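You operate a simulated robot arm through the tools that you are given. There is no shell and no other tool.

The job below is to be done with a simulated two-armed robot. You get a single attempt, and the scene is never put back.

Task
Move the small crate's divider to the green slots and lay a bezel on each side of it.
Fine: the bezel inside lies across those slots: lay it on the table between the crate and the other bezel first; it goes back between the two pairs of slots, the other bezel past the green ones; the crate stays.

The check looks at the end state, three seconds after you hand in, the way a careful person would. Anything else that was tipped, shoved, dropped, spilled or broken makes it a failure.

Robot
Two 7-joint arms with two-finger grippers on one trunk that stands fixed in place. Base frame: the origin is at the foot of the trunk, x ahead of it, y to its left, z up. Lengths are in mm, angles in degrees, forces in N, time in s.
The left shoulder is at [57, 160, 1054], the right one opposite. With the tool pointing down near the work surface each hand reaches from about 100 to 480 mm from the base axis, measured 20 degrees to its own side. Payload 2.45 kg a hand.
Tool frame (each hand has its own): the origin (TCP) lies between the finger pads and is the grasp point; the fingertips stand 26 mm ahead of it; z points along the fingers, y is the line along which they close. The gripper opens to 96 mm; its body begins 69 mm behind the TCP.
Orientation is that of the tool frame in the base frame, as [roll, pitch, yaw] about the fixed x, y, z axes, in that order (R = Rz(yaw) Ry(pitch) Rx(roll)). With the fingers straight down and closing along the base's y, the tool's x points along the base's -x, its y along +y and its z along -z.

Tools
- The arms move only by the tool nudge_tool. It takes "left_targets", "right_targets" or both (then of equal length, played together; a hand with none holds still); each is a list that holds one entry, the list of rows, each a list of 7 numbers: the shift along the tool's x, y, z in units of 500 mm (1.0 is 500 mm), then the turn, a rotation vector about the tool's x, y, z in units of 60 degrees (1.0 is 60 degrees), then the gripper command, from -1 (shut) to 1 (fully open), values between in proportion. In form: [[[dx, dy, dz, wx, wy, wz, grip], ...]]. A call has 1 to 20 rows; each row is the pose to reach, as a shift and turn from the pose commanded when the call began, along the tool's axes at that moment. A call with a number of a shift or a turn outside -1 to 1 is refused whole. A row lasts 0.2 s, in which the tool goes at most 50 mm and 8.6 degrees; a call with a longer step from one row to the next is refused whole, and so is a gripper value outside its range. A pose out of reach is approached as far as the arm can. The call stops where the force on the tool passes 40 N (or 10 N more than at its start, if that is more) or the arm is blocked; 0.2 s more then pass. Each finger travels about 119.9 mm/s and halts on what it meets, pressing with about 35 N; the grip force reading is that of the motor and also rises with nothing between the fingers. The clock runs only during rows and for 0.2 s after the last one: add rows that repeat a pose to give the fingers time. The reply holds the time, the measured pose of the TCP, the force on the tool along the base axes, the opening and the grip force, in the units named above and with some noise, with the torque about the TCP (base axes, N m) and any sound that the robot's microphone picked up, and new pictures: "views" is both (left out), scene, wrist or none (wrist: the cameras of the hands that moved).
- Cameras (640 x 400 px; columns grow to the right, rows downward): "scene" is now at [150, -29, 1519.3]; the picture's right is [-0.38, -0.93, 0.00], its down [-0.77, 0.31, -0.55] and it looks along [0.51, -0.21, -0.83] (base axes); focal length 363 px, centre (320, 200). "left" rides on the left gripper at [82, -3, -98] in its tool frame; the picture's right is [0.04, 1.00, 0.00], its down [-0.73, 0.03, -0.68] and it looks along [-0.68, 0.03, 0.73] (tool axes); focal length 256 px, centre (320, 200). "right" rides on the right gripper at [82, 3, -98] in its tool frame; the picture's right is [-0.04, 1.00, 0.00], its down [-0.73, -0.03, -0.68] and it looks along [-0.68, -0.03, 0.73] (tool axes); focal length 256 px, centre (320, 200). There is no depth. A picture from a camera that has moved, and an enlarged one, comes with that camera's place and axes in the base frame and with its lens.
- lift_body(by): moves the trunk up (or, below 0, down) by that many mm; the arms and the scene camera ride with it, the base frame stays. It gives what a move gives, with no picture.
- turn_head(pan, tilt): turns the head with the scene camera to pan (to the left, within 120 degrees either way) and tilt (down, from -29 to 69), counted from straight ahead of the robot (the tilt from the chest, where the trunk bows). It gives what a move gives, and a new picture of the scene camera.
- zoom(camera, box): a new picture of the part [left, top, right, bottom] of that camera's present view, enlarged. The clock stands still meanwhile.
- finish_job(): hands the job in; it is judged then, once.

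Places have to be worked out from the pictures, the camera data and where the tool is seen. Open the grippers and draw the arms clear of the work before you hand the job in, unless the task says otherwise.

The tools are called as name(argument=value, ...) on one line, values as JSON. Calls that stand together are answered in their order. nudge_tool: Moves the arms, as the interface text tells. Its arguments: {"type":"object","properties":{"left_targets":{"type":"array","items":{"type":"array","items":{"type":"array","items":{"type":"number"}}}},"right_targets":{"type":"array","items":{"type":"array","items":{"type":"array","items":{"type":"number"}}}},"views":{"type":"string","enum":["both","scene","wrist","none"]}},"required":[]} The other tools are called the same way: lift_body (by) moves the trunk up or down; turn_head (pan, tilt) turns the head that bears the scene camera; zoom (camera, box) takes an enlarged picture of a part of a camera's view; finish_job () hands the job in.

At the start:

```text
t: 0.0
left_eef_pos: [381.8, 21.9, 1200.6]
left_orientation: [-180.0, -0.1, -179.9]
left_ft_force: [0.2, 0.1, 0.1]
left_wrist_torque: [-0.01, 0.03, -0.01]
left_width: 96.1
left_grasp_force: 0.1
right_eef_pos: [427.0, -300.4, 1118.5]
right_orientation: [179.8, -0.1, 179.9]
right_ft_force: [0.6, 0.9, -0.1]
right_wrist_torque: [0.01, 0.01, 0.0]
right_width: 95.9
right_grasp_force: 0.1
trunk travel left (down, up): [-225.0, 342.0]
head pan, tilt (commanded): [-22.2, 56.0]
```

scene: 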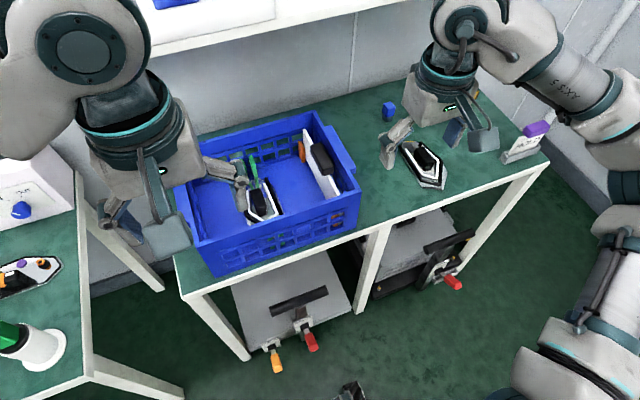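
right: 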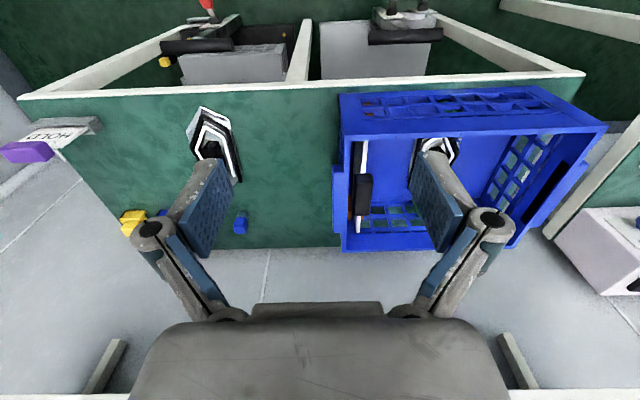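
left: 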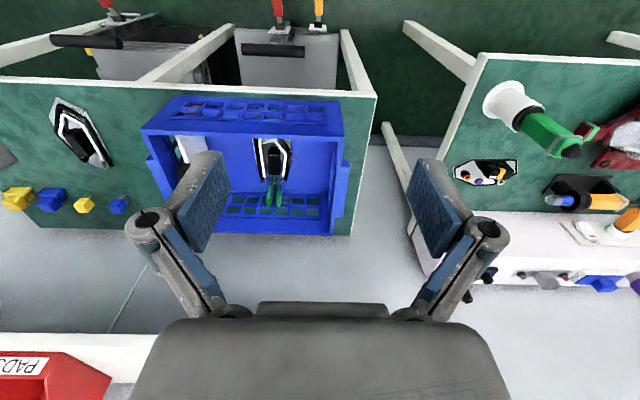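

I'll look closely at the crate and the table before moving anything.

zoom(camera="scene", box=[170, 90, 370, 290])

zoom(camera="scene", box=[360, 80, 560, 220])

zoom(camera="right", box=[320, 70, 620, 260])

zoom(camera="left", box=[120, 80, 380, 250])

```text
2.00 times, centred on (270, 190) of scene
camera zoom: at [150.0, -29.0, 1519.3], right [-0.38, -0.93, 0.0], down [-0.77, 0.31, -0.55], along [0.51, -0.21, -0.83], focal length 726 px, centre (420, 220)
```

zoom: 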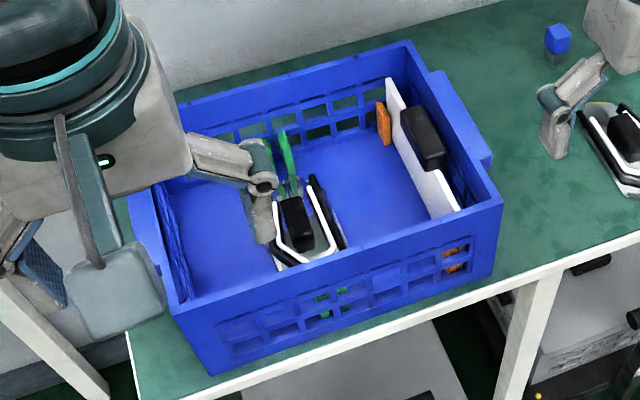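

```text
2.86 times, centred on (460, 150) of scene
camera zoom: at [150.0, -29.0, 1519.3], right [-0.38, -0.93, 0.0], down [-0.77, 0.31, -0.55], along [0.51, -0.21, -0.83], focal length 1038 px, centre (-80, 343)
```

zoom: 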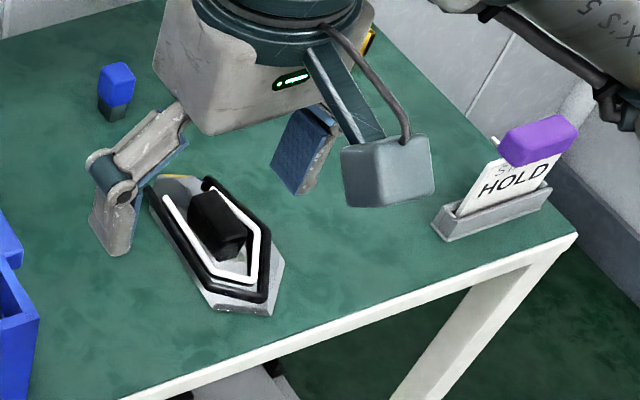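

```text
2.11 times, centred on (470, 165) of right
camera zoom: at [346.1, -296.8, 1217.6], right [0.04, 1.0, 0.0], down [0.73, -0.03, 0.68], along [0.68, -0.03, -0.73], focal length 539 px, centre (4, 274)
```

zoom: 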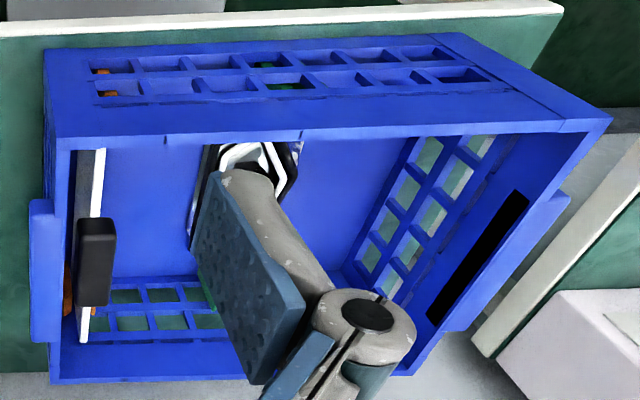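

```text
2.35 times, centred on (250, 165) of left
camera zoom: at [301.9, 20.0, 1300.3], right [-0.04, 1.0, 0.0], down [0.73, 0.03, 0.68], along [0.68, 0.03, -0.73], focal length 602 px, centre (485, 282)
```

zoom: 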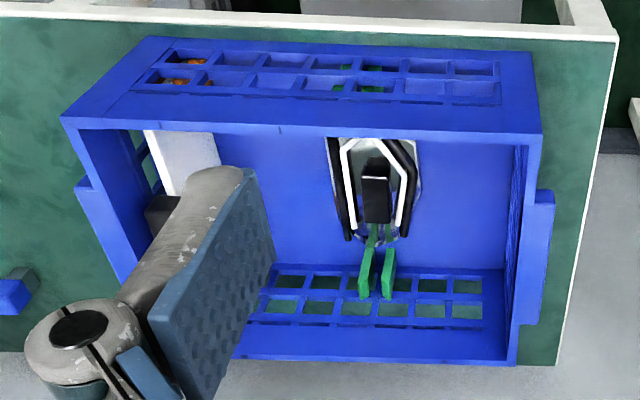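

The crate spans roughly x 520–785, y −272–65 with its rim at z≈905, and the table is near z≈750. The left hand blocks the view, so I'll draw it back to the left first.

nudge_tool(left_targets=[[[0.02, 0.05, 0, 0, 0, 0, 1], [0.05, 0.1, 0, 0, 0, 0, 1], [0.08, 0.16, 0, 0, 0, 0, 1], [0.11, 0.22, 0, 0, 0, 0, 1], [0.14, 0.28, 0, 0, 0, 0, 1], [0.17, 0.34, 0, 0, 0, 0, 1], [0.2, 0.4, 0, 0, 0, 0, 1], [0.22, 0.44, 0, 0, 0, 0, 1]]], views="both")

```text
t: 1.8
left_eef_pos: [267.7, 246.3, 1201.4]
left_orientation: [-179.8, 0.2, 180.0]
left_ft_force: [-0.1, 0.3, 0.4]
left_wrist_torque: [0.0, -0.02, 0.0]
left_width: 96.0
left_grasp_force: 0.1
right_eef_pos: [423.7, -297.3, 1121.8]
right_orientation: [-179.9, 0.3, 179.9]
right_ft_force: [-0.5, -0.5, 0.7]
right_wrist_torque: [0.0, 0.01, -0.01]
right_width: 96.0
right_grasp_force: 0.1
trunk travel left (down, up): [-225.0, 342.0]
head pan, tilt (commanded): [-22.2, 56.0]
camera scene: at [147.7, -25.1, 1519.7], right [-0.38, -0.93, 0.0], down [-0.77, 0.31, -0.56], along [0.52, -0.21, -0.83], focal length 363 px, centre (320, 200)
camera left: at [186.7, 243.5, 1300.9], right [-0.04, 1.0, 0.0], down [0.73, 0.03, 0.68], along [0.68, 0.03, -0.73], focal length 256 px, centre (320, 200)
```

scene: 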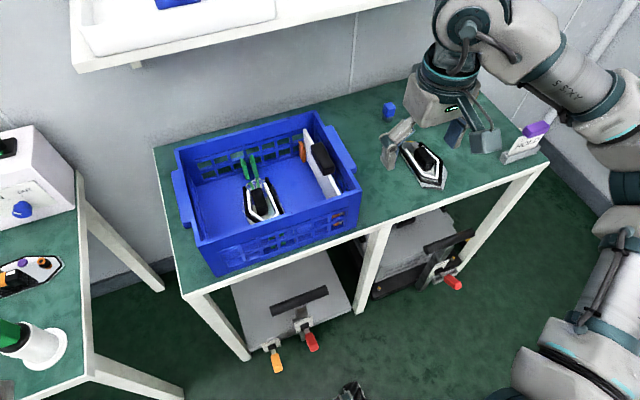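
left: 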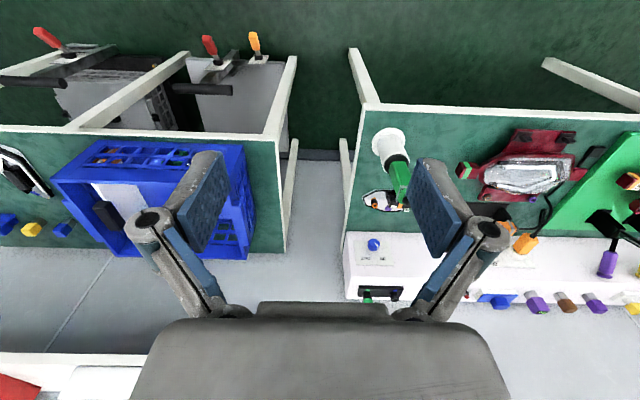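

The crate is now unobstructed. I'll enlarge the crate and the right part of the table.

zoom(camera="scene", box=[190, 100, 350, 200])

zoom(camera="scene", box=[160, 90, 370, 290])

zoom(camera="right", box=[0, 80, 350, 260])

```text
4.00 times, centred on (270, 150) of scene
camera zoom: at [147.7, -25.1, 1519.7], right [-0.38, -0.93, 0.0], down [-0.77, 0.31, -0.56], along [0.52, -0.21, -0.83], focal length 1453 px, centre (520, 400)
```

zoom: 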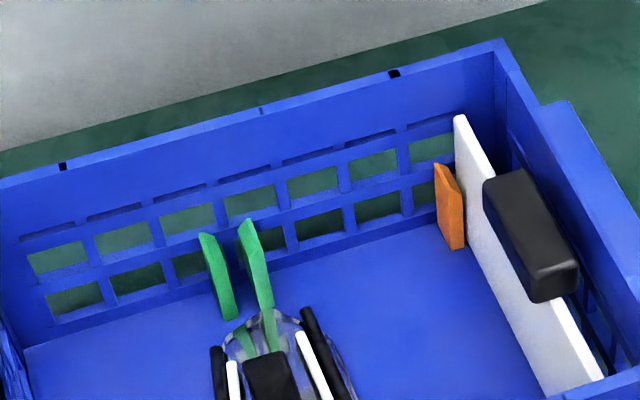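

```text
2.00 times, centred on (265, 190) of scene
camera zoom: at [147.7, -25.1, 1519.7], right [-0.38, -0.93, 0.0], down [-0.77, 0.31, -0.56], along [0.52, -0.21, -0.83], focal length 726 px, centre (430, 220)
```

zoom: 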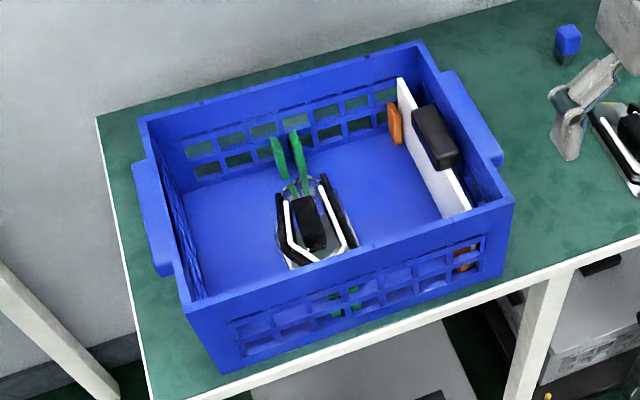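

```text
1.83 times, centred on (175, 170) of right
camera zoom: at [341.3, -293.8, 1220.0], right [0.04, 1.0, 0.0], down [0.73, -0.03, 0.68], along [0.68, -0.03, -0.73], focal length 468 px, centre (585, 255)
```

zoom: 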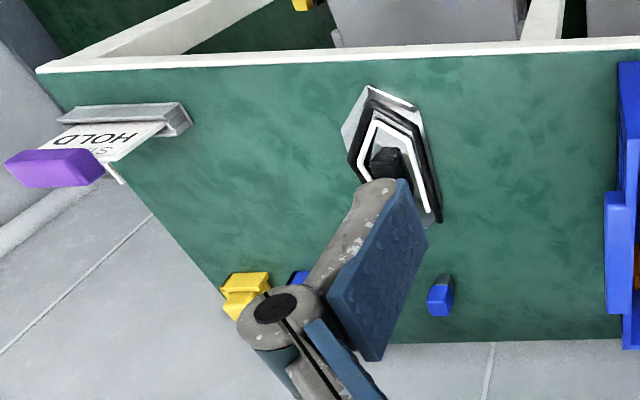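

I'll bring the right hand over toward the crate, high above it (z≈1130), to look into the crate and check reach.

nudge_tool(right_targets=[[[-0.01, 0.05, -0.02, 0, 0, 0, 1], [-0.02, 0.11, -0.03, 0, 0, 0, 1], [-0.03, 0.17, -0.03, 0, 0, 0, 1], [-0.04, 0.23, -0.03, 0, 0, 0, 1], [-0.05, 0.29, -0.03, 0, 0, 0, 1], [-0.06, 0.35, -0.03, 0, 0, 0, 1], [-0.07, 0.4, -0.03, 0, 0, 0, 1]]], views="both")

```text
t: 3.4
left_eef_pos: [269.3, 246.4, 1202.1]
left_orientation: [-179.7, 0.1, -179.9]
left_ft_force: [0.4, 0.1, 0.1]
left_wrist_torque: [-0.03, 0.02, 0.04]
left_width: 95.8
left_grasp_force: 0.2
right_eef_pos: [460.8, -95.5, 1136.3]
right_orientation: [-179.8, 0.1, 179.9]
right_ft_force: [-0.6, 0.1, 0.3]
right_wrist_torque: [-0.01, 0.01, 0.01]
right_width: 96.1
right_grasp_force: 0.0
trunk travel left (down, up): [-225.0, 342.0]
head pan, tilt (commanded): [-22.2, 56.0]
camera scene: at [149.9, -22.6, 1519.4], right [-0.38, -0.93, 0.0], down [-0.77, 0.31, -0.56], along [0.51, -0.21, -0.83], focal length 363 px, centre (320, 200)
camera right: at [377.9, -91.2, 1235.2], right [0.04, 1.0, 0.0], down [0.73, -0.03, 0.68], along [0.68, -0.03, -0.73], focal length 256 px, centre (320, 200)
```

scene: 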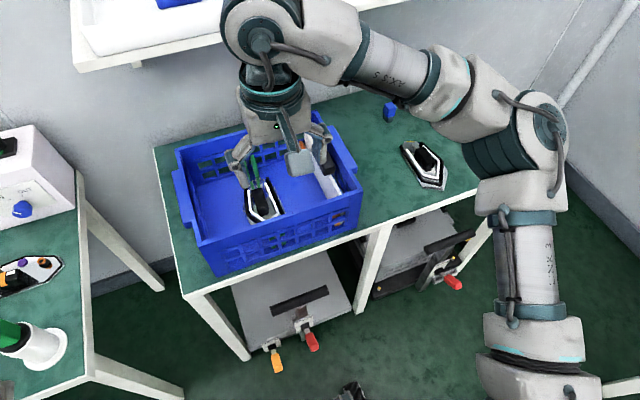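
right: 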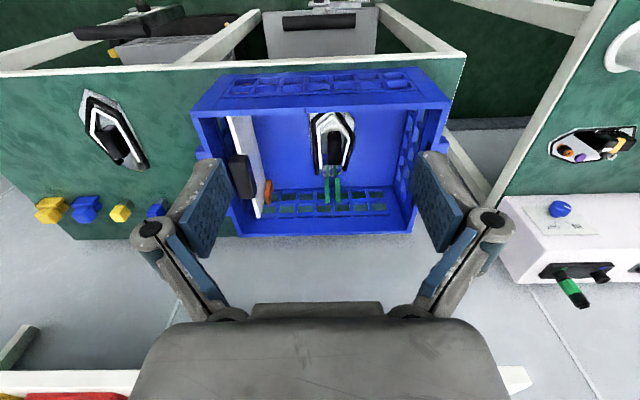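

Good view down into the crate. I'll zoom in for geometry.

zoom(camera="right", box=[180, 60, 460, 240])

zoom(camera="right", box=[220, 100, 380, 220])

zoom(camera="right", box=[20, 80, 180, 220])

zoom(camera="scene", box=[360, 90, 500, 200])

```text
2.22 times, centred on (320, 150) of right
camera zoom: at [377.9, -91.2, 1235.2], right [0.04, 1.0, 0.0], down [0.73, -0.03, 0.68], along [0.68, -0.03, -0.73], focal length 569 px, centre (320, 311)
```

zoom: 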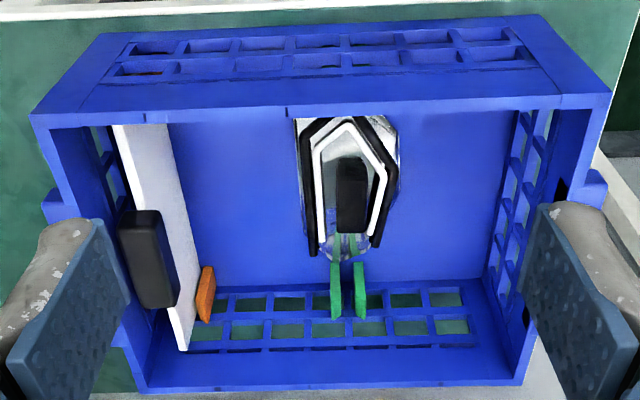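

```text
3.33 times, centred on (300, 160) of right
camera zoom: at [377.9, -91.2, 1235.2], right [0.04, 1.0, 0.0], down [0.73, -0.03, 0.68], along [0.68, -0.03, -0.73], focal length 853 px, centre (387, 333)
```

zoom: 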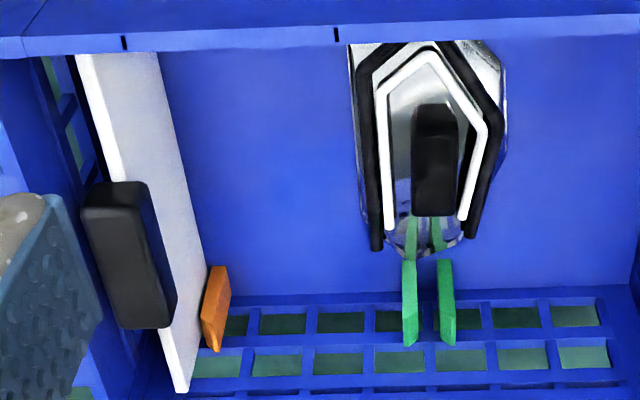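

```text
2.86 times, centred on (100, 150) of right
camera zoom: at [377.9, -91.2, 1235.2], right [0.04, 1.0, 0.0], down [0.73, -0.03, 0.68], along [0.68, -0.03, -0.73], focal length 731 px, centre (949, 343)
```

zoom: 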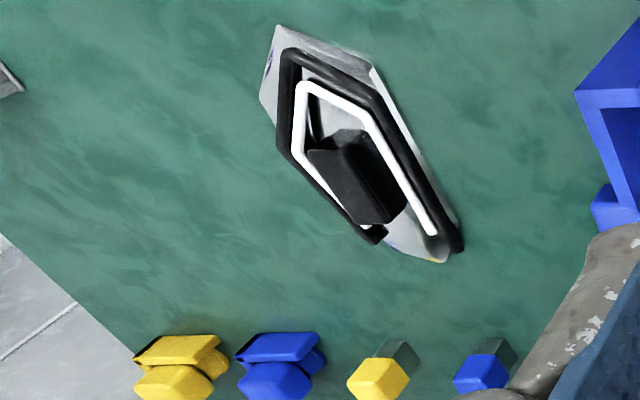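

```text
3.64 times, centred on (430, 145) of scene
camera zoom: at [149.9, -22.6, 1519.4], right [-0.38, -0.93, 0.0], down [-0.77, 0.31, -0.56], along [0.51, -0.21, -0.83], focal length 1321 px, centre (-80, 400)
```

zoom: 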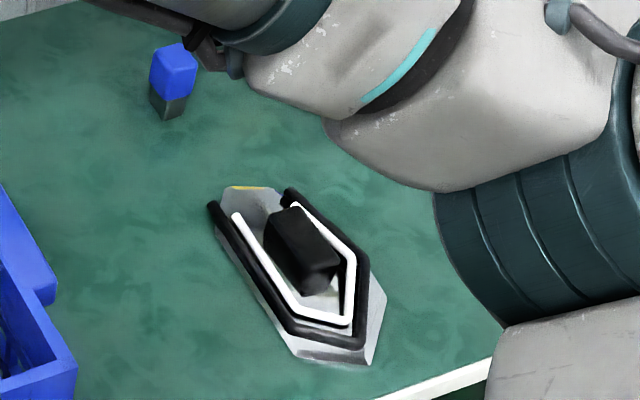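

The inner bezel's knob sits near (655, −74) and the table bezel's knob near (624, −510), with the table at z≈752. I'll test reach by going high above the inner bezel.

nudge_tool(right_targets=[[[-0.06, 0.01, 0.02, 0, 0, 0, 1], [-0.13, 0.02, 0.04, 0, 0, 0, 1], [-0.2, 0.03, 0.07, 0, 0, 0, 1], [-0.27, 0.035, 0.1, 0, 0, 0, 1], [-0.33, 0.04, 0.13, 0, 0, 0, 1], [-0.388, 0.043, 0.16, 0, 0, 0, 1], [-0.388, 0.043, 0.16, 0, 0, 0, 1]]], views="both")

```text
t: 5.0
left_eef_pos: [268.3, 246.3, 1202.7]
left_orientation: [-179.8, 0.3, -179.8]
left_ft_force: [0.3, 0.1, -0.5]
left_wrist_torque: [0.02, -0.02, -0.02]
left_width: 96.0
left_grasp_force: 0.1
right_eef_pos: [654.1, -75.0, 1056.8]
right_orientation: [-179.9, 0.2, -180.0]
right_ft_force: [-1.4, 0.3, -0.5]
right_wrist_torque: [-0.02, -0.02, -0.02]
right_width: 96.2
right_grasp_force: 0.0
trunk travel left (down, up): [-225.0, 342.0]
head pan, tilt (commanded): [-22.2, 56.0]
camera scene: at [149.9, -22.7, 1519.5], right [-0.38, -0.93, 0.0], down [-0.77, 0.31, -0.56], along [0.51, -0.21, -0.83], focal length 363 px, centre (320, 200)
camera right: at [572.7, -71.0, 1155.1], right [0.04, 1.0, 0.0], down [0.73, -0.03, 0.68], along [0.68, -0.03, -0.73], focal length 256 px, centre (320, 200)
```

scene: 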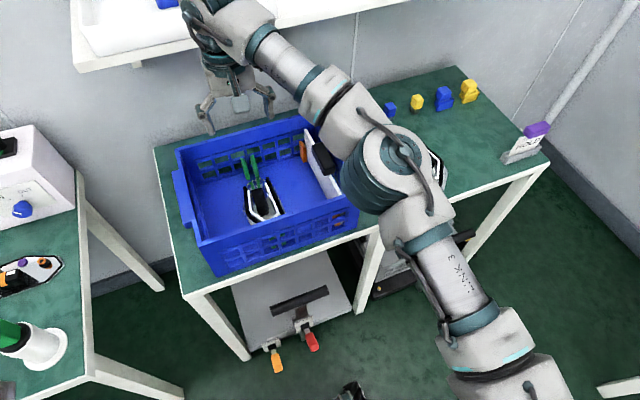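
right: 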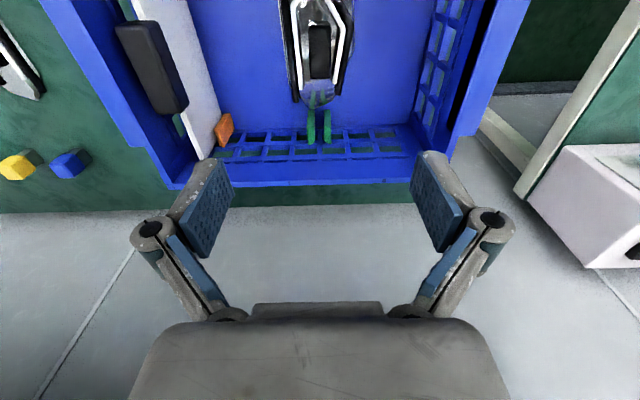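

Reach is fine at this height and the knob sits nearly straight below. I'll zoom on it to center precisely.

zoom(camera="right", box=[270, 0, 370, 110])

zoom(camera="right", box=[100, 0, 260, 180])

zoom(camera="scene", box=[190, 130, 350, 250])

```text
3.64 times, centred on (320, 55) of right
camera zoom: at [572.7, -71.0, 1155.1], right [0.04, 1.0, 0.0], down [0.73, -0.03, 0.68], along [0.68, -0.03, -0.73], focal length 931 px, centre (320, 727)
```

zoom: 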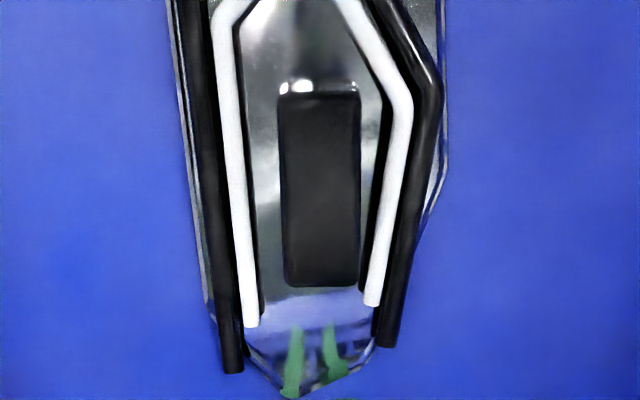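

```text
2.22 times, centred on (180, 90) of right
camera zoom: at [572.7, -71.0, 1155.1], right [0.04, 1.0, 0.0], down [0.73, -0.03, 0.68], along [0.68, -0.03, -0.73], focal length 569 px, centre (631, 444)
```

zoom: 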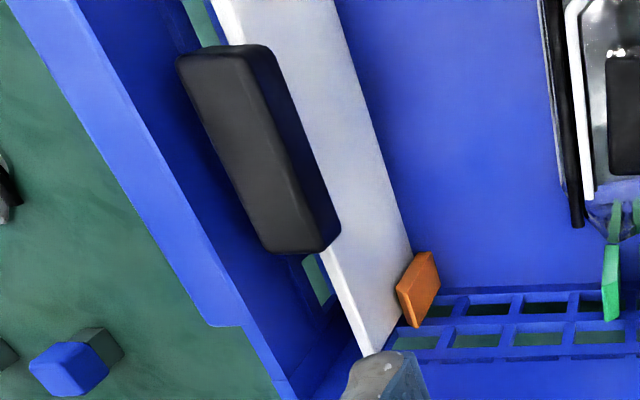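

```text
3.33 times, centred on (270, 190) of scene
camera zoom: at [149.9, -22.7, 1519.5], right [-0.38, -0.93, 0.0], down [-0.77, 0.31, -0.56], along [0.51, -0.21, -0.83], focal length 1211 px, centre (487, 233)
```

zoom: 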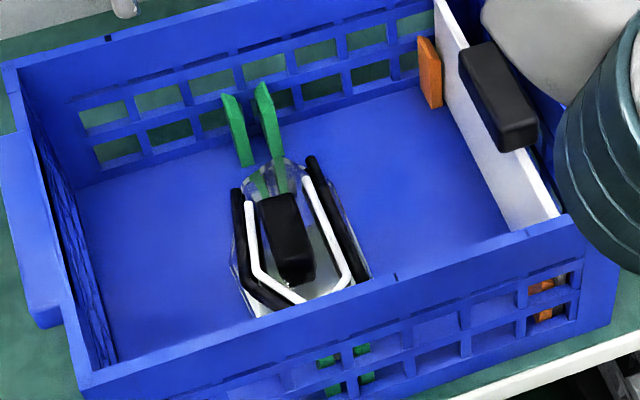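

Knob top centre computed at (654.6, −74.7), about 27 mm wide in y and 58 mm long in x. I descend part way to z≈930, still above the rim, watching the elbow and refining the height.

nudge_tool(right_targets=[[[0, 0, 0.06, 0, 0, 0, 1], [0, 0, 0.12, 0, 0, 0, 1], [0, 0, 0.18, 0, 0, 0, 1], [0, 0, 0.22, 0, 0, 0, 1], [0, 0, 0.25, 0, 0, 0, 1], [0, 0, 0.25, 0, 0, 0, 1]]], views="both")

```text
t: 6.4
left_eef_pos: [267.7, 245.1, 1202.4]
left_orientation: [-180.0, 0.1, -179.9]
left_ft_force: [-0.9, 0.4, 0.2]
left_wrist_torque: [-0.02, 0.01, -0.01]
left_width: 96.1
left_grasp_force: 0.1
right_eef_pos: [654.3, -75.5, 929.9]
right_orientation: [-179.9, 0.1, -180.0]
right_ft_force: [0.2, 0.2, -0.7]
right_wrist_torque: [0.01, -0.03, -0.01]
right_width: 96.0
right_grasp_force: 0.0
trunk travel left (down, up): [-225.0, 342.0]
head pan, tilt (commanded): [-22.2, 56.0]
camera scene: at [150.3, -24.0, 1519.4], right [-0.38, -0.93, 0.0], down [-0.77, 0.31, -0.56], along [0.51, -0.21, -0.83], focal length 363 px, centre (320, 200)
camera right: at [571.9, -71.5, 1029.8], right [0.04, 1.0, 0.0], down [0.73, -0.03, 0.68], along [0.68, -0.03, -0.73], focal length 256 px, centre (320, 200)
```

scene: 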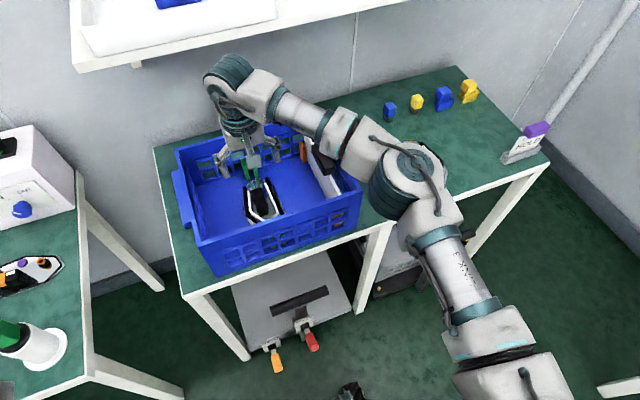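
right: 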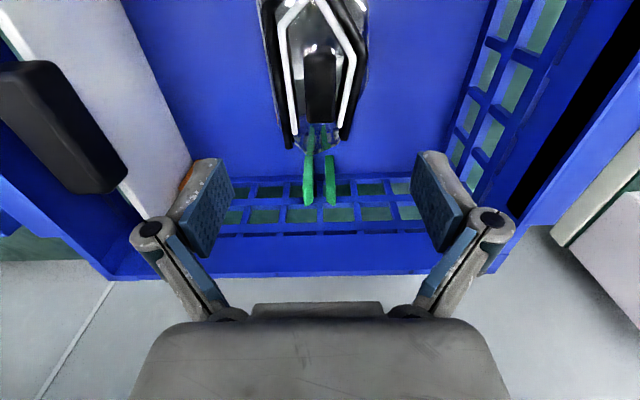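

Elbow and forearm stay well above the crate. I'll zoom on the knob from this lower viewpoint for height and centring.

zoom(camera="right", box=[250, 0, 390, 160])

zoom(camera="right", box=[270, 110, 370, 220])

```text
2.50 times, centred on (320, 80) of right
camera zoom: at [571.9, -71.5, 1029.8], right [0.04, 1.0, 0.0], down [0.73, -0.03, 0.68], along [0.68, -0.03, -0.73], focal length 640 px, centre (320, 500)
```

zoom: 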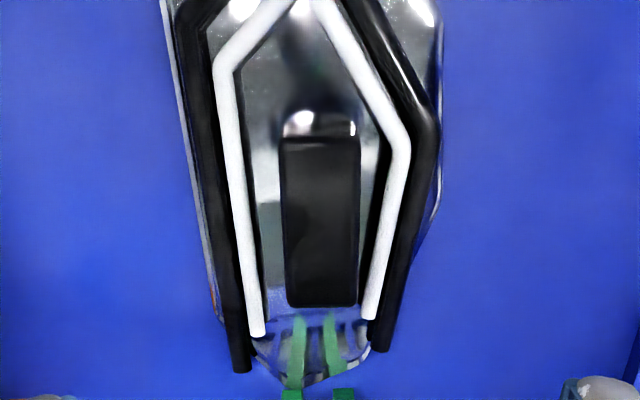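

```text
3.64 times, centred on (320, 165) of right
camera zoom: at [571.9, -71.5, 1029.8], right [0.04, 1.0, 0.0], down [0.73, -0.03, 0.68], along [0.68, -0.03, -0.73], focal length 931 px, centre (320, 327)
```

zoom: 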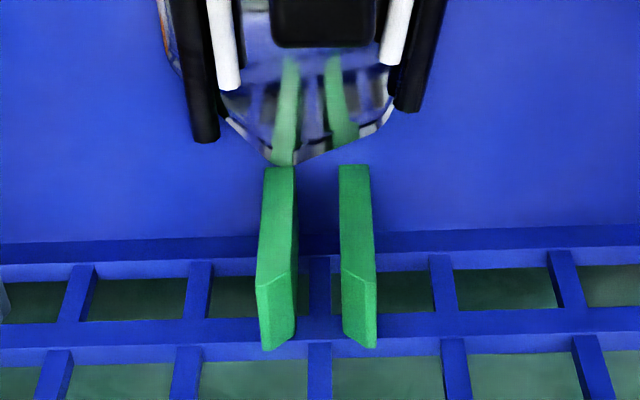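

Triangulating, the knob top is at z≈789 and spans x 629–689, y −90 to −61. I need the heights of the black and white rails relative to the knob, so I'll zoom the scene camera on the inner bezel.

zoom(camera="scene", box=[230, 170, 300, 230])

zoom(camera="right", box=[260, 0, 380, 75])

```text
6.67 times, centred on (265, 200) of scene
camera zoom: at [150.3, -24.0, 1519.4], right [-0.38, -0.93, 0.0], down [-0.77, 0.31, -0.56], along [0.51, -0.21, -0.83], focal length 2421 px, centre (687, 200)
```

zoom: 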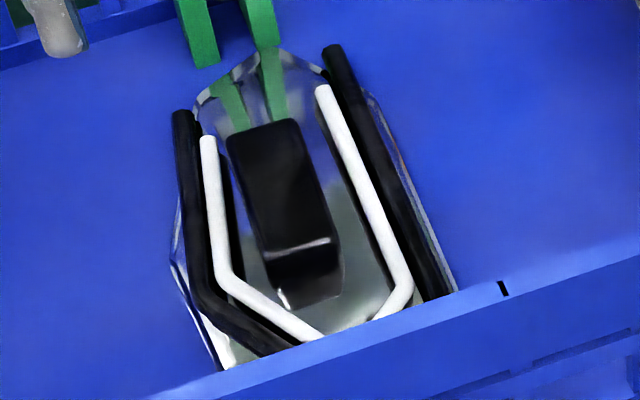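

```text
5.33 times, centred on (320, 38) of right
camera zoom: at [571.9, -71.5, 1029.8], right [0.04, 1.0, 0.0], down [0.73, -0.03, 0.68], along [0.68, -0.03, -0.73], focal length 1365 px, centre (320, 1067)
```

zoom: 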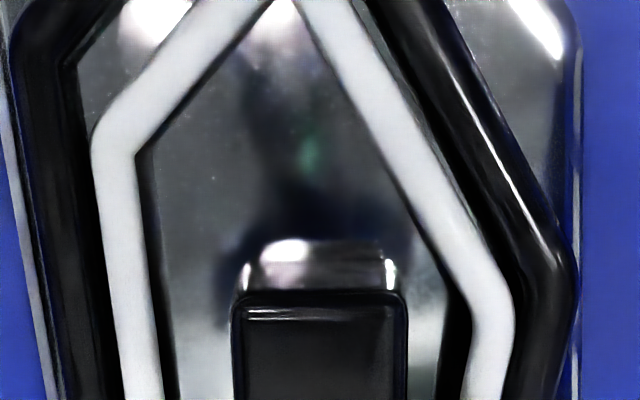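

The knob looks ~22 mm proud of the plate with rails on either side. I'll descend to TCP z≈842 (tips at ~816, above the knob) for a closer measurement.

nudge_tool(right_targets=[[[0, 0, 0.05, 0, 0, 0, 1], [0, 0, 0.1, 0, 0, 0, 1], [0, 0, 0.14, 0, 0, 0, 1], [0, 0, 0.176, 0, 0, 0, 1], [0, 0, 0.176, 0, 0, 0, 1]]], views="both")

zoom(camera="right", box=[250, 60, 390, 200])

```text
t: 7.6
left_eef_pos: [268.4, 246.2, 1202.4]
left_orientation: [-179.9, 0.3, -179.9]
left_ft_force: [-0.1, -0.3, -1.1]
left_wrist_torque: [0.02, 0.0, 0.02]
left_width: 96.1
left_grasp_force: 0.0
right_eef_pos: [655.3, -75.0, 844.0]
right_orientation: [-179.9, 0.3, -180.0]
right_ft_force: [-0.1, 0.5, -0.4]
right_wrist_torque: [-0.01, -0.01, 0.0]
right_width: 95.8
right_grasp_force: 0.0
trunk travel left (down, up): [-225.0, 342.0]
head pan, tilt (commanded): [-22.2, 56.0]
camera scene: at [150.1, -24.1, 1519.5], right [-0.38, -0.93, 0.0], down [-0.77, 0.31, -0.56], along [0.51, -0.21, -0.83], focal length 363 px, centre (320, 200)
camera right: at [572.5, -72.1, 942.1], right [0.04, 1.0, 0.0], down [0.73, -0.03, 0.68], along [0.68, -0.03, -0.73], focal length 256 px, centre (320, 200)
```

scene: 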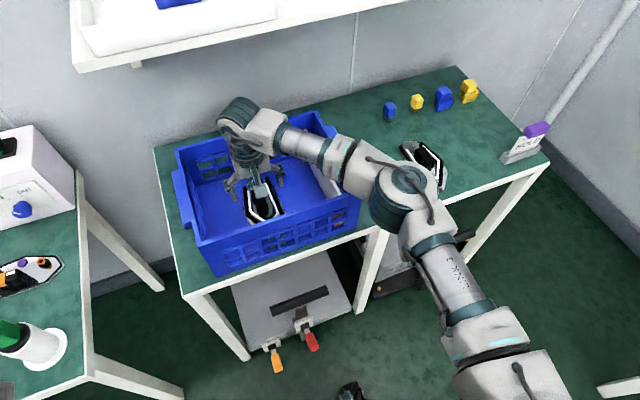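
right: 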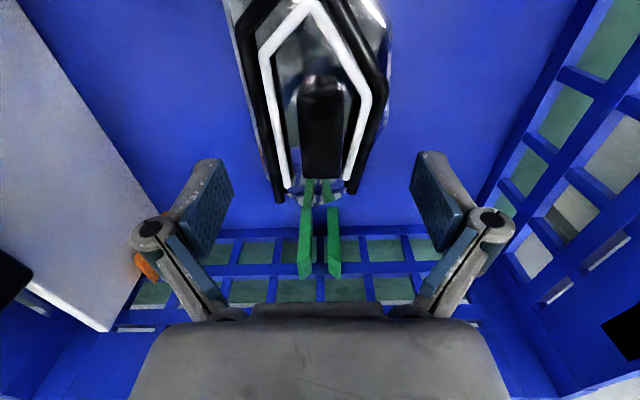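

```text
2.86 times, centred on (320, 130) of right
camera zoom: at [572.5, -72.1, 942.1], right [0.04, 1.0, 0.0], down [0.73, -0.03, 0.68], along [0.68, -0.03, -0.73], focal length 731 px, centre (320, 400)
```

zoom: 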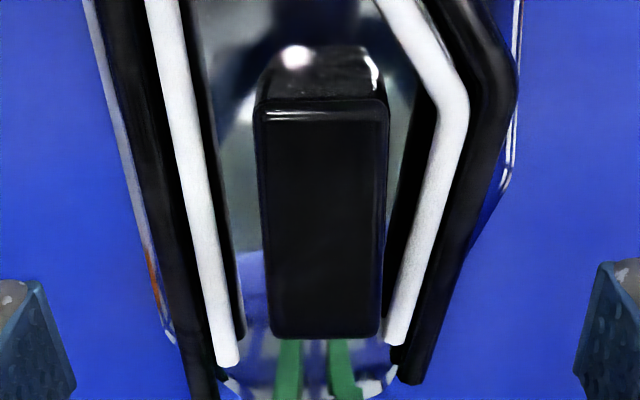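

Estimates: knob top z≈795, white rails ≈786, so a y-direction grip would only catch ~8 mm; gripping the knob end-to-end (along x) lets the fingers reach deeper between the rails. I'll raise and turn the right hand −90° about its axis (camera toward −y).

nudge_tool(right_targets=[[[0, 0, -0.08, 0, 0, 0, 1], [0, 0, -0.16, 0, 0, 0, 1], [0, 0, -0.232, 0, 0, 0, 1], [0, 0, -0.232, 0, 0, -0.14, 1], [0, 0, -0.232, 0, 0, -0.28, 1], [0, 0, -0.232, 0, 0, -0.42, 1], [0, 0, -0.232, 0, 0, -0.56, 1], [0, 0, -0.232, 0, 0, -0.7, 1], [0, 0, -0.232, 0, 0, -0.84, 1], [0, 0, -0.232, 0, 0, -0.98, 1]]], views="scene")

```text
t: 9.8
left_eef_pos: [268.5, 246.3, 1202.9]
left_orientation: [-179.8, 0.1, -180.0]
left_ft_force: [0.6, 0.4, 0.5]
left_wrist_torque: [-0.03, 0.04, -0.02]
left_width: 95.8
left_grasp_force: 0.1
right_eef_pos: [631.9, -94.8, 934.3]
right_orientation: [-179.7, 0.0, -142.1]
right_ft_force: [-0.4, 0.1, -0.5]
right_wrist_torque: [0.02, 0.0, 0.01]
right_width: 95.9
right_grasp_force: 0.1
right hand out of reach, approached as far as the arm can: row 8, 9, 10
trunk travel left (down, up): [-225.0, 342.0]
head pan, tilt (commanded): [-22.2, 56.0]
camera scene: at [150.3, -23.8, 1519.4], right [-0.38, -0.93, 0.0], down [-0.77, 0.31, -0.56], along [0.51, -0.21, -0.83], focal length 363 px, centre (320, 200)
```

scene: 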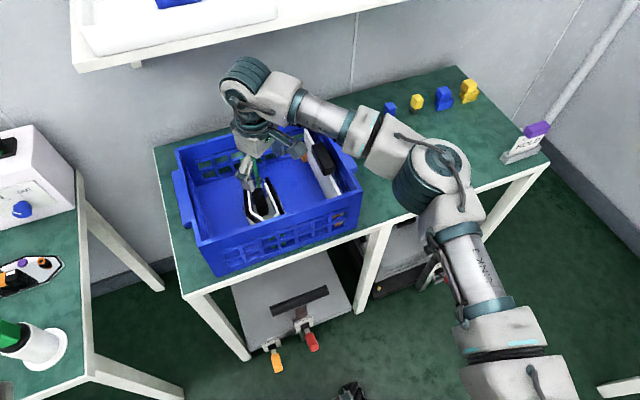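

The −90° turn hits a wrist limit at about 38°. I'll turn back and try the opposite direction instead.

nudge_tool(right_targets=[[[0, 0, 0, 0, 0, 0.14, 1], [0, 0, 0, 0, 0, 0.28, 1], [0, 0, 0, 0, 0, 0.42, 1], [0, 0, 0, 0, 0, 0.56, 1], [0, 0, 0, 0, 0, 0.7, 1], [0, 0, 0, 0, 0, 0.84, 1], [0, 0, 0, 0, 0, 0.98, 1], [0, 0, 0, 0, 0, 0.98, 1]]], views="none")

```text
t: 11.6
left_eef_pos: [268.8, 246.7, 1201.9]
left_orientation: [-180.0, 0.1, -179.9]
left_ft_force: [0.0, 0.1, -0.4]
left_wrist_torque: [-0.01, 0.01, 0.02]
left_width: 96.0
left_grasp_force: 0.0
right_eef_pos: [633.1, -96.9, 935.4]
right_orientation: [180.0, 0.2, 158.8]
right_ft_force: [0.2, -0.6, 0.1]
right_wrist_torque: [-0.02, -0.03, 0.04]
right_width: 96.2
right_grasp_force: 0.1
trunk travel left (down, up): [-225.0, 342.0]
head pan, tilt (commanded): [-22.2, 56.0]
```

The commanded pose follows the reached pose. I'll continue turning in the + direction toward yaw 90, raising slightly.

nudge_tool(right_targets=[[[0, 0, -0.06, 0, 0, 0.0, 1], [0, 0, -0.06, 0, 0, 0.14, 1], [0, 0, -0.06, 0, 0, 0.28, 1], [0, 0, -0.06, 0, 0, 0.42, 1], [0, 0, -0.06, 0, 0, 0.56, 1], [0, 0, -0.06, 0, 0, 0.7, 1], [0, 0, -0.06, 0, 0, 0.84, 1], [0, 0, -0.06, 0, 0, 0.98, 1], [0, 0, -0.06, 0, 0, 0.98, 1]]], views="both")

```text
t: 13.6
left_eef_pos: [268.6, 245.2, 1202.5]
left_orientation: [-179.9, 0.1, -179.9]
left_ft_force: [0.3, -0.3, 0.0]
left_wrist_torque: [0.01, 0.0, -0.02]
left_width: 96.0
left_grasp_force: 0.0
right_eef_pos: [630.1, -98.5, 964.9]
right_orientation: [179.9, 0.1, 100.1]
right_ft_force: [0.5, 0.3, 0.7]
right_wrist_torque: [-0.06, 0.03, 0.02]
right_width: 96.0
right_grasp_force: 0.1
trunk travel left (down, up): [-225.0, 342.0]
head pan, tilt (commanded): [-22.2, 56.0]
camera scene: at [150.3, -24.3, 1519.4], right [-0.38, -0.93, 0.0], down [-0.77, 0.31, -0.56], along [0.51, -0.21, -0.83], focal length 363 px, centre (320, 200)
camera right: at [620.1, -16.4, 1063.4], right [0.99, 0.14, 0.0], down [0.1, -0.73, 0.68], along [0.09, -0.67, -0.73], focal length 256 px, centre (320, 200)
```

scene: 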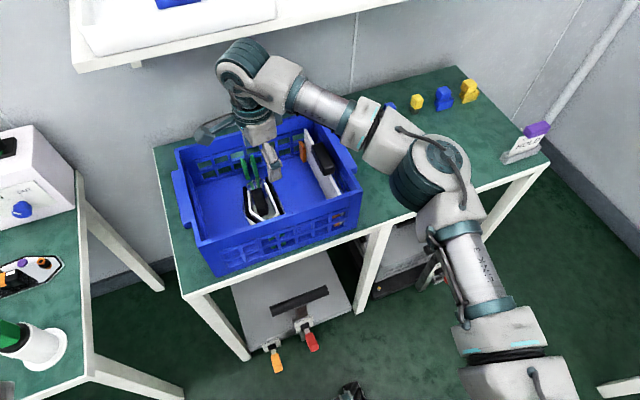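
right: 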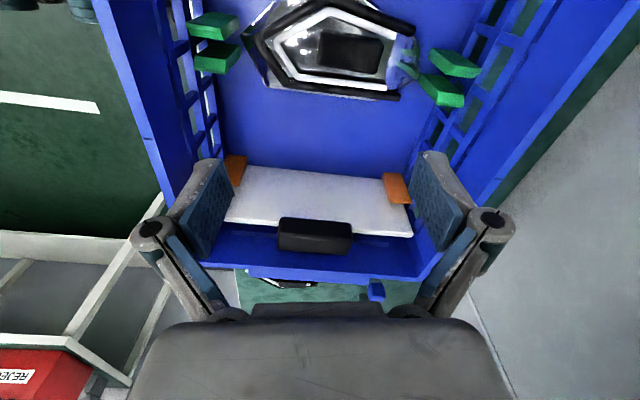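

Turning this way works and gives a great view along the crate. I'll finish the yaw to 90°, centre above the knob, and pre-set the opening to ~74 mm.

nudge_tool(right_targets=[[[0.01, 0.03, 0.02, 0, 0, 0.084, 0.54], [0.0184, 0.062, 0.05, 0, 0, 0.168, 0.54], [0.0184, 0.062, 0.05, 0, 0, 0.168, 0.54], [0.0184, 0.062, 0.05, 0, 0, 0.168, 0.54]]], views="both")

zoom(camera="right", box=[220, 0, 420, 120])

```text
t: 14.6
left_eef_pos: [268.6, 245.8, 1202.5]
left_orientation: [-179.9, 0.1, -179.9]
left_ft_force: [-1.1, -1.0, 1.0]
left_wrist_torque: [0.04, -0.01, 0.02]
left_width: 95.9
left_grasp_force: 0.1
right_eef_pos: [660.9, -83.7, 940.1]
right_orientation: [179.8, 0.1, 90.1]
right_ft_force: [-0.3, -0.3, 0.5]
right_wrist_torque: [0.0, -0.03, -0.01]
right_width: 74.0
right_grasp_force: 0.0
trunk travel left (down, up): [-225.0, 342.0]
head pan, tilt (commanded): [-22.2, 56.0]
camera scene: at [150.5, -24.5, 1519.4], right [-0.38, -0.93, 0.0], down [-0.77, 0.31, -0.56], along [0.51, -0.21, -0.83], focal length 363 px, centre (320, 200)
camera right: at [663.8, -1.3, 1038.5], right [1.0, -0.04, 0.0], down [-0.03, -0.73, 0.68], along [-0.02, -0.68, -0.73], focal length 256 px, centre (320, 200)
```

scene: 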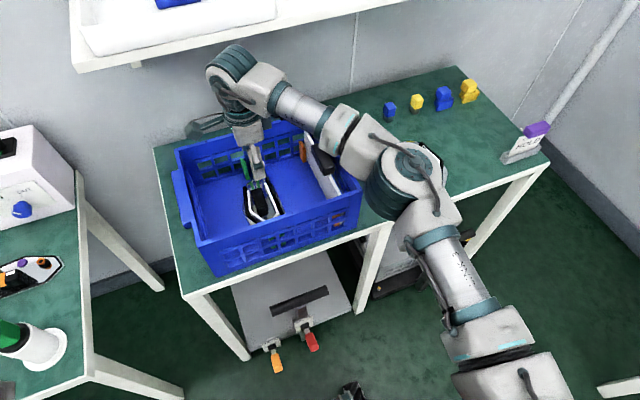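
right: 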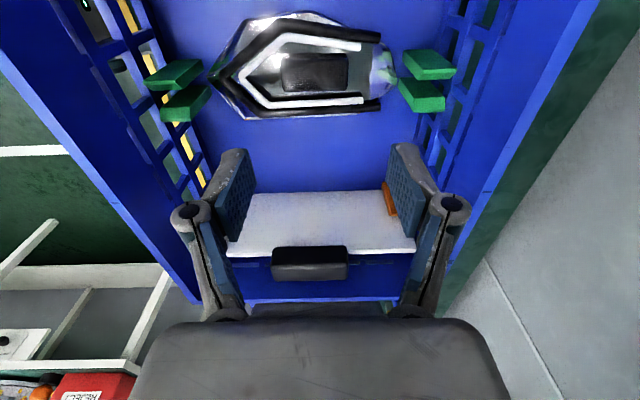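

```text
3.20 times, centred on (320, 60) of right
camera zoom: at [663.8, -1.3, 1038.5], right [1.0, -0.04, 0.0], down [-0.03, -0.73, 0.68], along [-0.02, -0.68, -0.73], focal length 819 px, centre (320, 648)
```

zoom: 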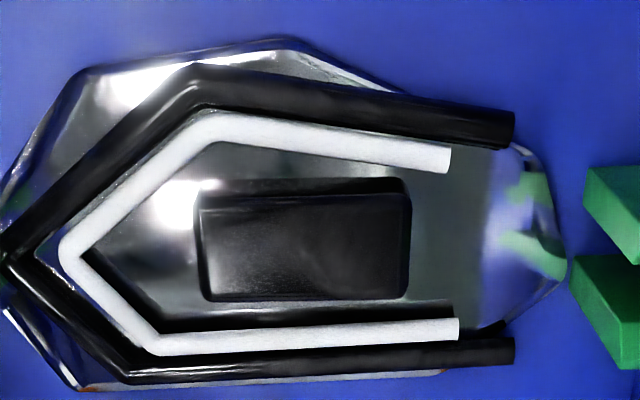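

The bezel is clearly seen: knob x 627–686, y≈−75.5, axis yaw ≈ −2.4°, and fingers can fit between the rails at both knob ends. To keep the camera clear of walls later, I'll tilt the hand 25° about the grip axis (camera side up) and descend to z≈860.

nudge_tool(right_targets=[[[0, -0.003, 0, 0, 0.139, 0.013, 0.54], [0, -0.006, 0, 0, 0.278, 0.026, 0.54], [0, -0.0088, 0, 0, 0.4167, 0.04, 0.54], [0, -0.0088, 0.08, 0, 0.4167, 0.04, 0.54], [0, -0.0088, 0.16, 0, 0.4167, 0.04, 0.54], [0, -0.0088, 0.16, 0, 0.4167, 0.04, 0.54]]], views="both")

zoom(camera="right", box=[200, 40, 440, 200])

```text
t: 16.0
left_eef_pos: [267.2, 246.8, 1203.5]
left_orientation: [-180.0, 0.1, -179.9]
left_ft_force: [-0.8, 0.6, -0.2]
left_wrist_torque: [0.01, -0.01, -0.03]
left_width: 95.8
left_grasp_force: 0.0
right_eef_pos: [656.4, -83.4, 859.5]
right_orientation: [-179.7, -24.9, 87.7]
right_ft_force: [0.7, -0.1, 0.4]
right_wrist_torque: [0.0, 0.01, 0.02]
right_width: 73.6
right_grasp_force: 0.0
trunk travel left (down, up): [-225.0, 342.0]
head pan, tilt (commanded): [-22.2, 56.0]
camera scene: at [149.6, -24.4, 1519.5], right [-0.38, -0.93, 0.0], down [-0.77, 0.31, -0.56], along [0.51, -0.21, -0.83], focal length 363 px, centre (320, 200)
camera right: at [661.2, -50.9, 984.1], right [1.0, -0.07, -0.02], down [-0.06, -0.95, 0.31], along [-0.04, -0.3, -0.95], focal length 256 px, centre (320, 200)
```

scene: 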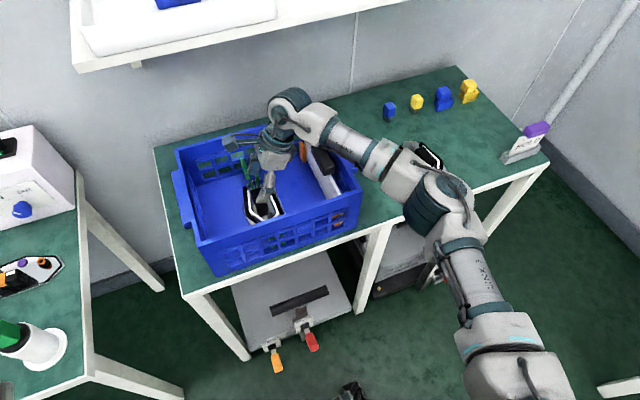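
right: 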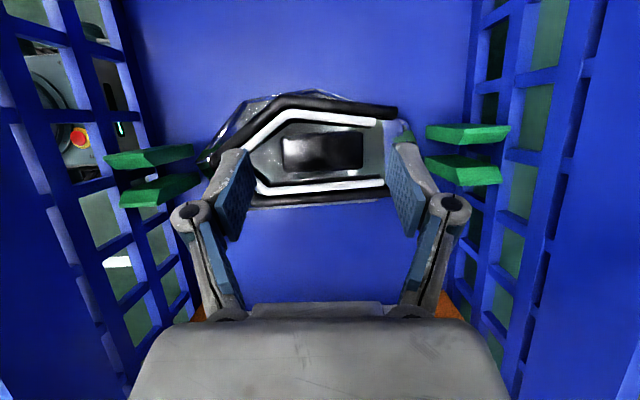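

```text
2.50 times, centred on (320, 120) of right
camera zoom: at [661.2, -50.9, 984.1], right [1.0, -0.07, -0.02], down [-0.06, -0.95, 0.31], along [-0.04, -0.3, -0.95], focal length 640 px, centre (320, 400)
```

zoom: 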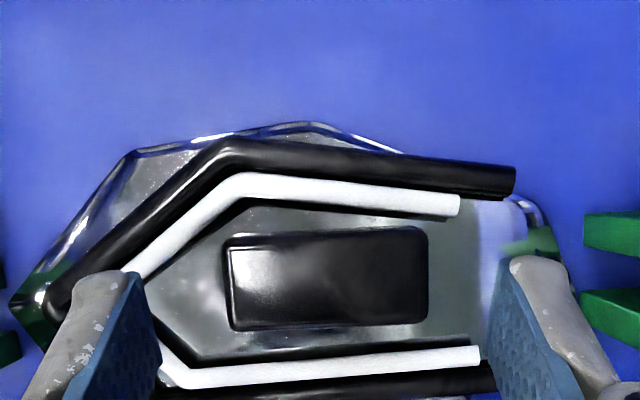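

Tilted pose confirmed; knob at (657.8, −75.7) and fingers straddle it evenly. I descend to z≈824 and look again.

nudge_tool(right_targets=[[[-0.015, 0.001, 0.0322, 0, 0, 0, 0.54], [-0.03, 0.0018, 0.0644, 0, 0, 0, 0.54], [-0.03, 0.0018, 0.0644, 0, 0, 0, 0.54]]], views="wrist")

zoom(camera="right", box=[180, 70, 460, 250])

zoom(camera="scene", box=[210, 130, 310, 230])

```text
t: 16.8
left_eef_pos: [267.4, 246.5, 1201.9]
left_orientation: [-179.9, 0.2, -179.9]
left_ft_force: [-0.2, -0.3, 0.2]
left_wrist_torque: [-0.02, 0.02, 0.0]
left_width: 96.0
left_grasp_force: 0.0
right_eef_pos: [657.4, -83.1, 824.5]
right_orientation: [-179.6, -24.9, 87.7]
right_ft_force: [0.1, 0.2, 0.2]
right_wrist_torque: [0.0, -0.01, 0.03]
right_width: 74.1
right_grasp_force: 0.1
trunk travel left (down, up): [-225.0, 342.0]
head pan, tilt (commanded): [-22.2, 56.0]
camera right: at [662.4, -50.9, 948.4], right [1.0, -0.07, -0.02], down [-0.06, -0.95, 0.31], along [-0.04, -0.31, -0.95], focal length 256 px, centre (320, 200)
```

right: 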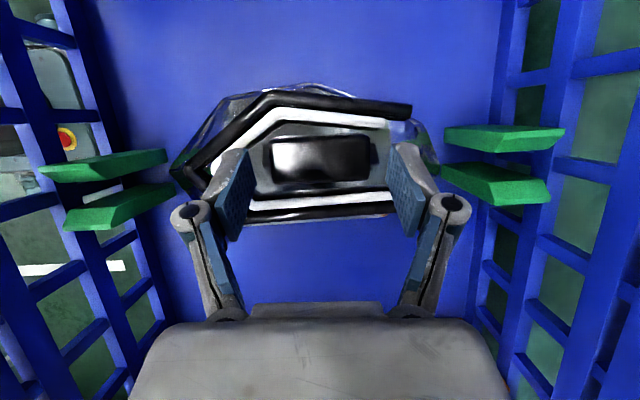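

```text
2.22 times, centred on (320, 160) of right
camera zoom: at [662.4, -50.9, 948.4], right [1.0, -0.07, -0.02], down [-0.06, -0.95, 0.31], along [-0.04, -0.31, -0.95], focal length 569 px, centre (320, 289)
```

zoom: 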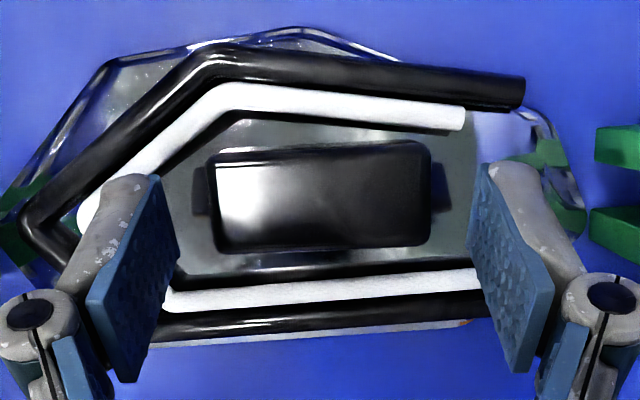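

```text
4.00 times, centred on (260, 180) of scene
camera zoom: at [150.1, -24.8, 1519.4], right [-0.38, -0.93, 0.0], down [-0.77, 0.31, -0.56], along [0.51, -0.21, -0.83], focal length 1453 px, centre (560, 280)
```

zoom: 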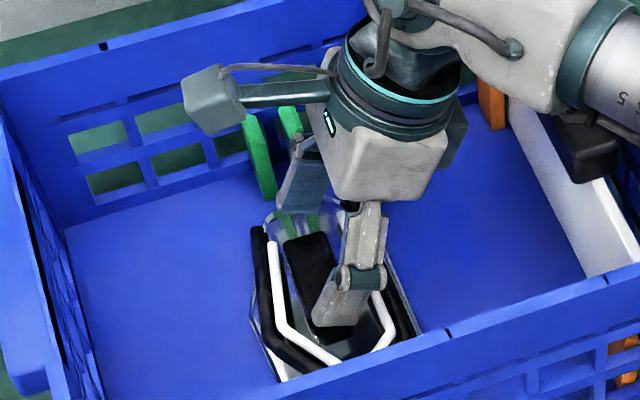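

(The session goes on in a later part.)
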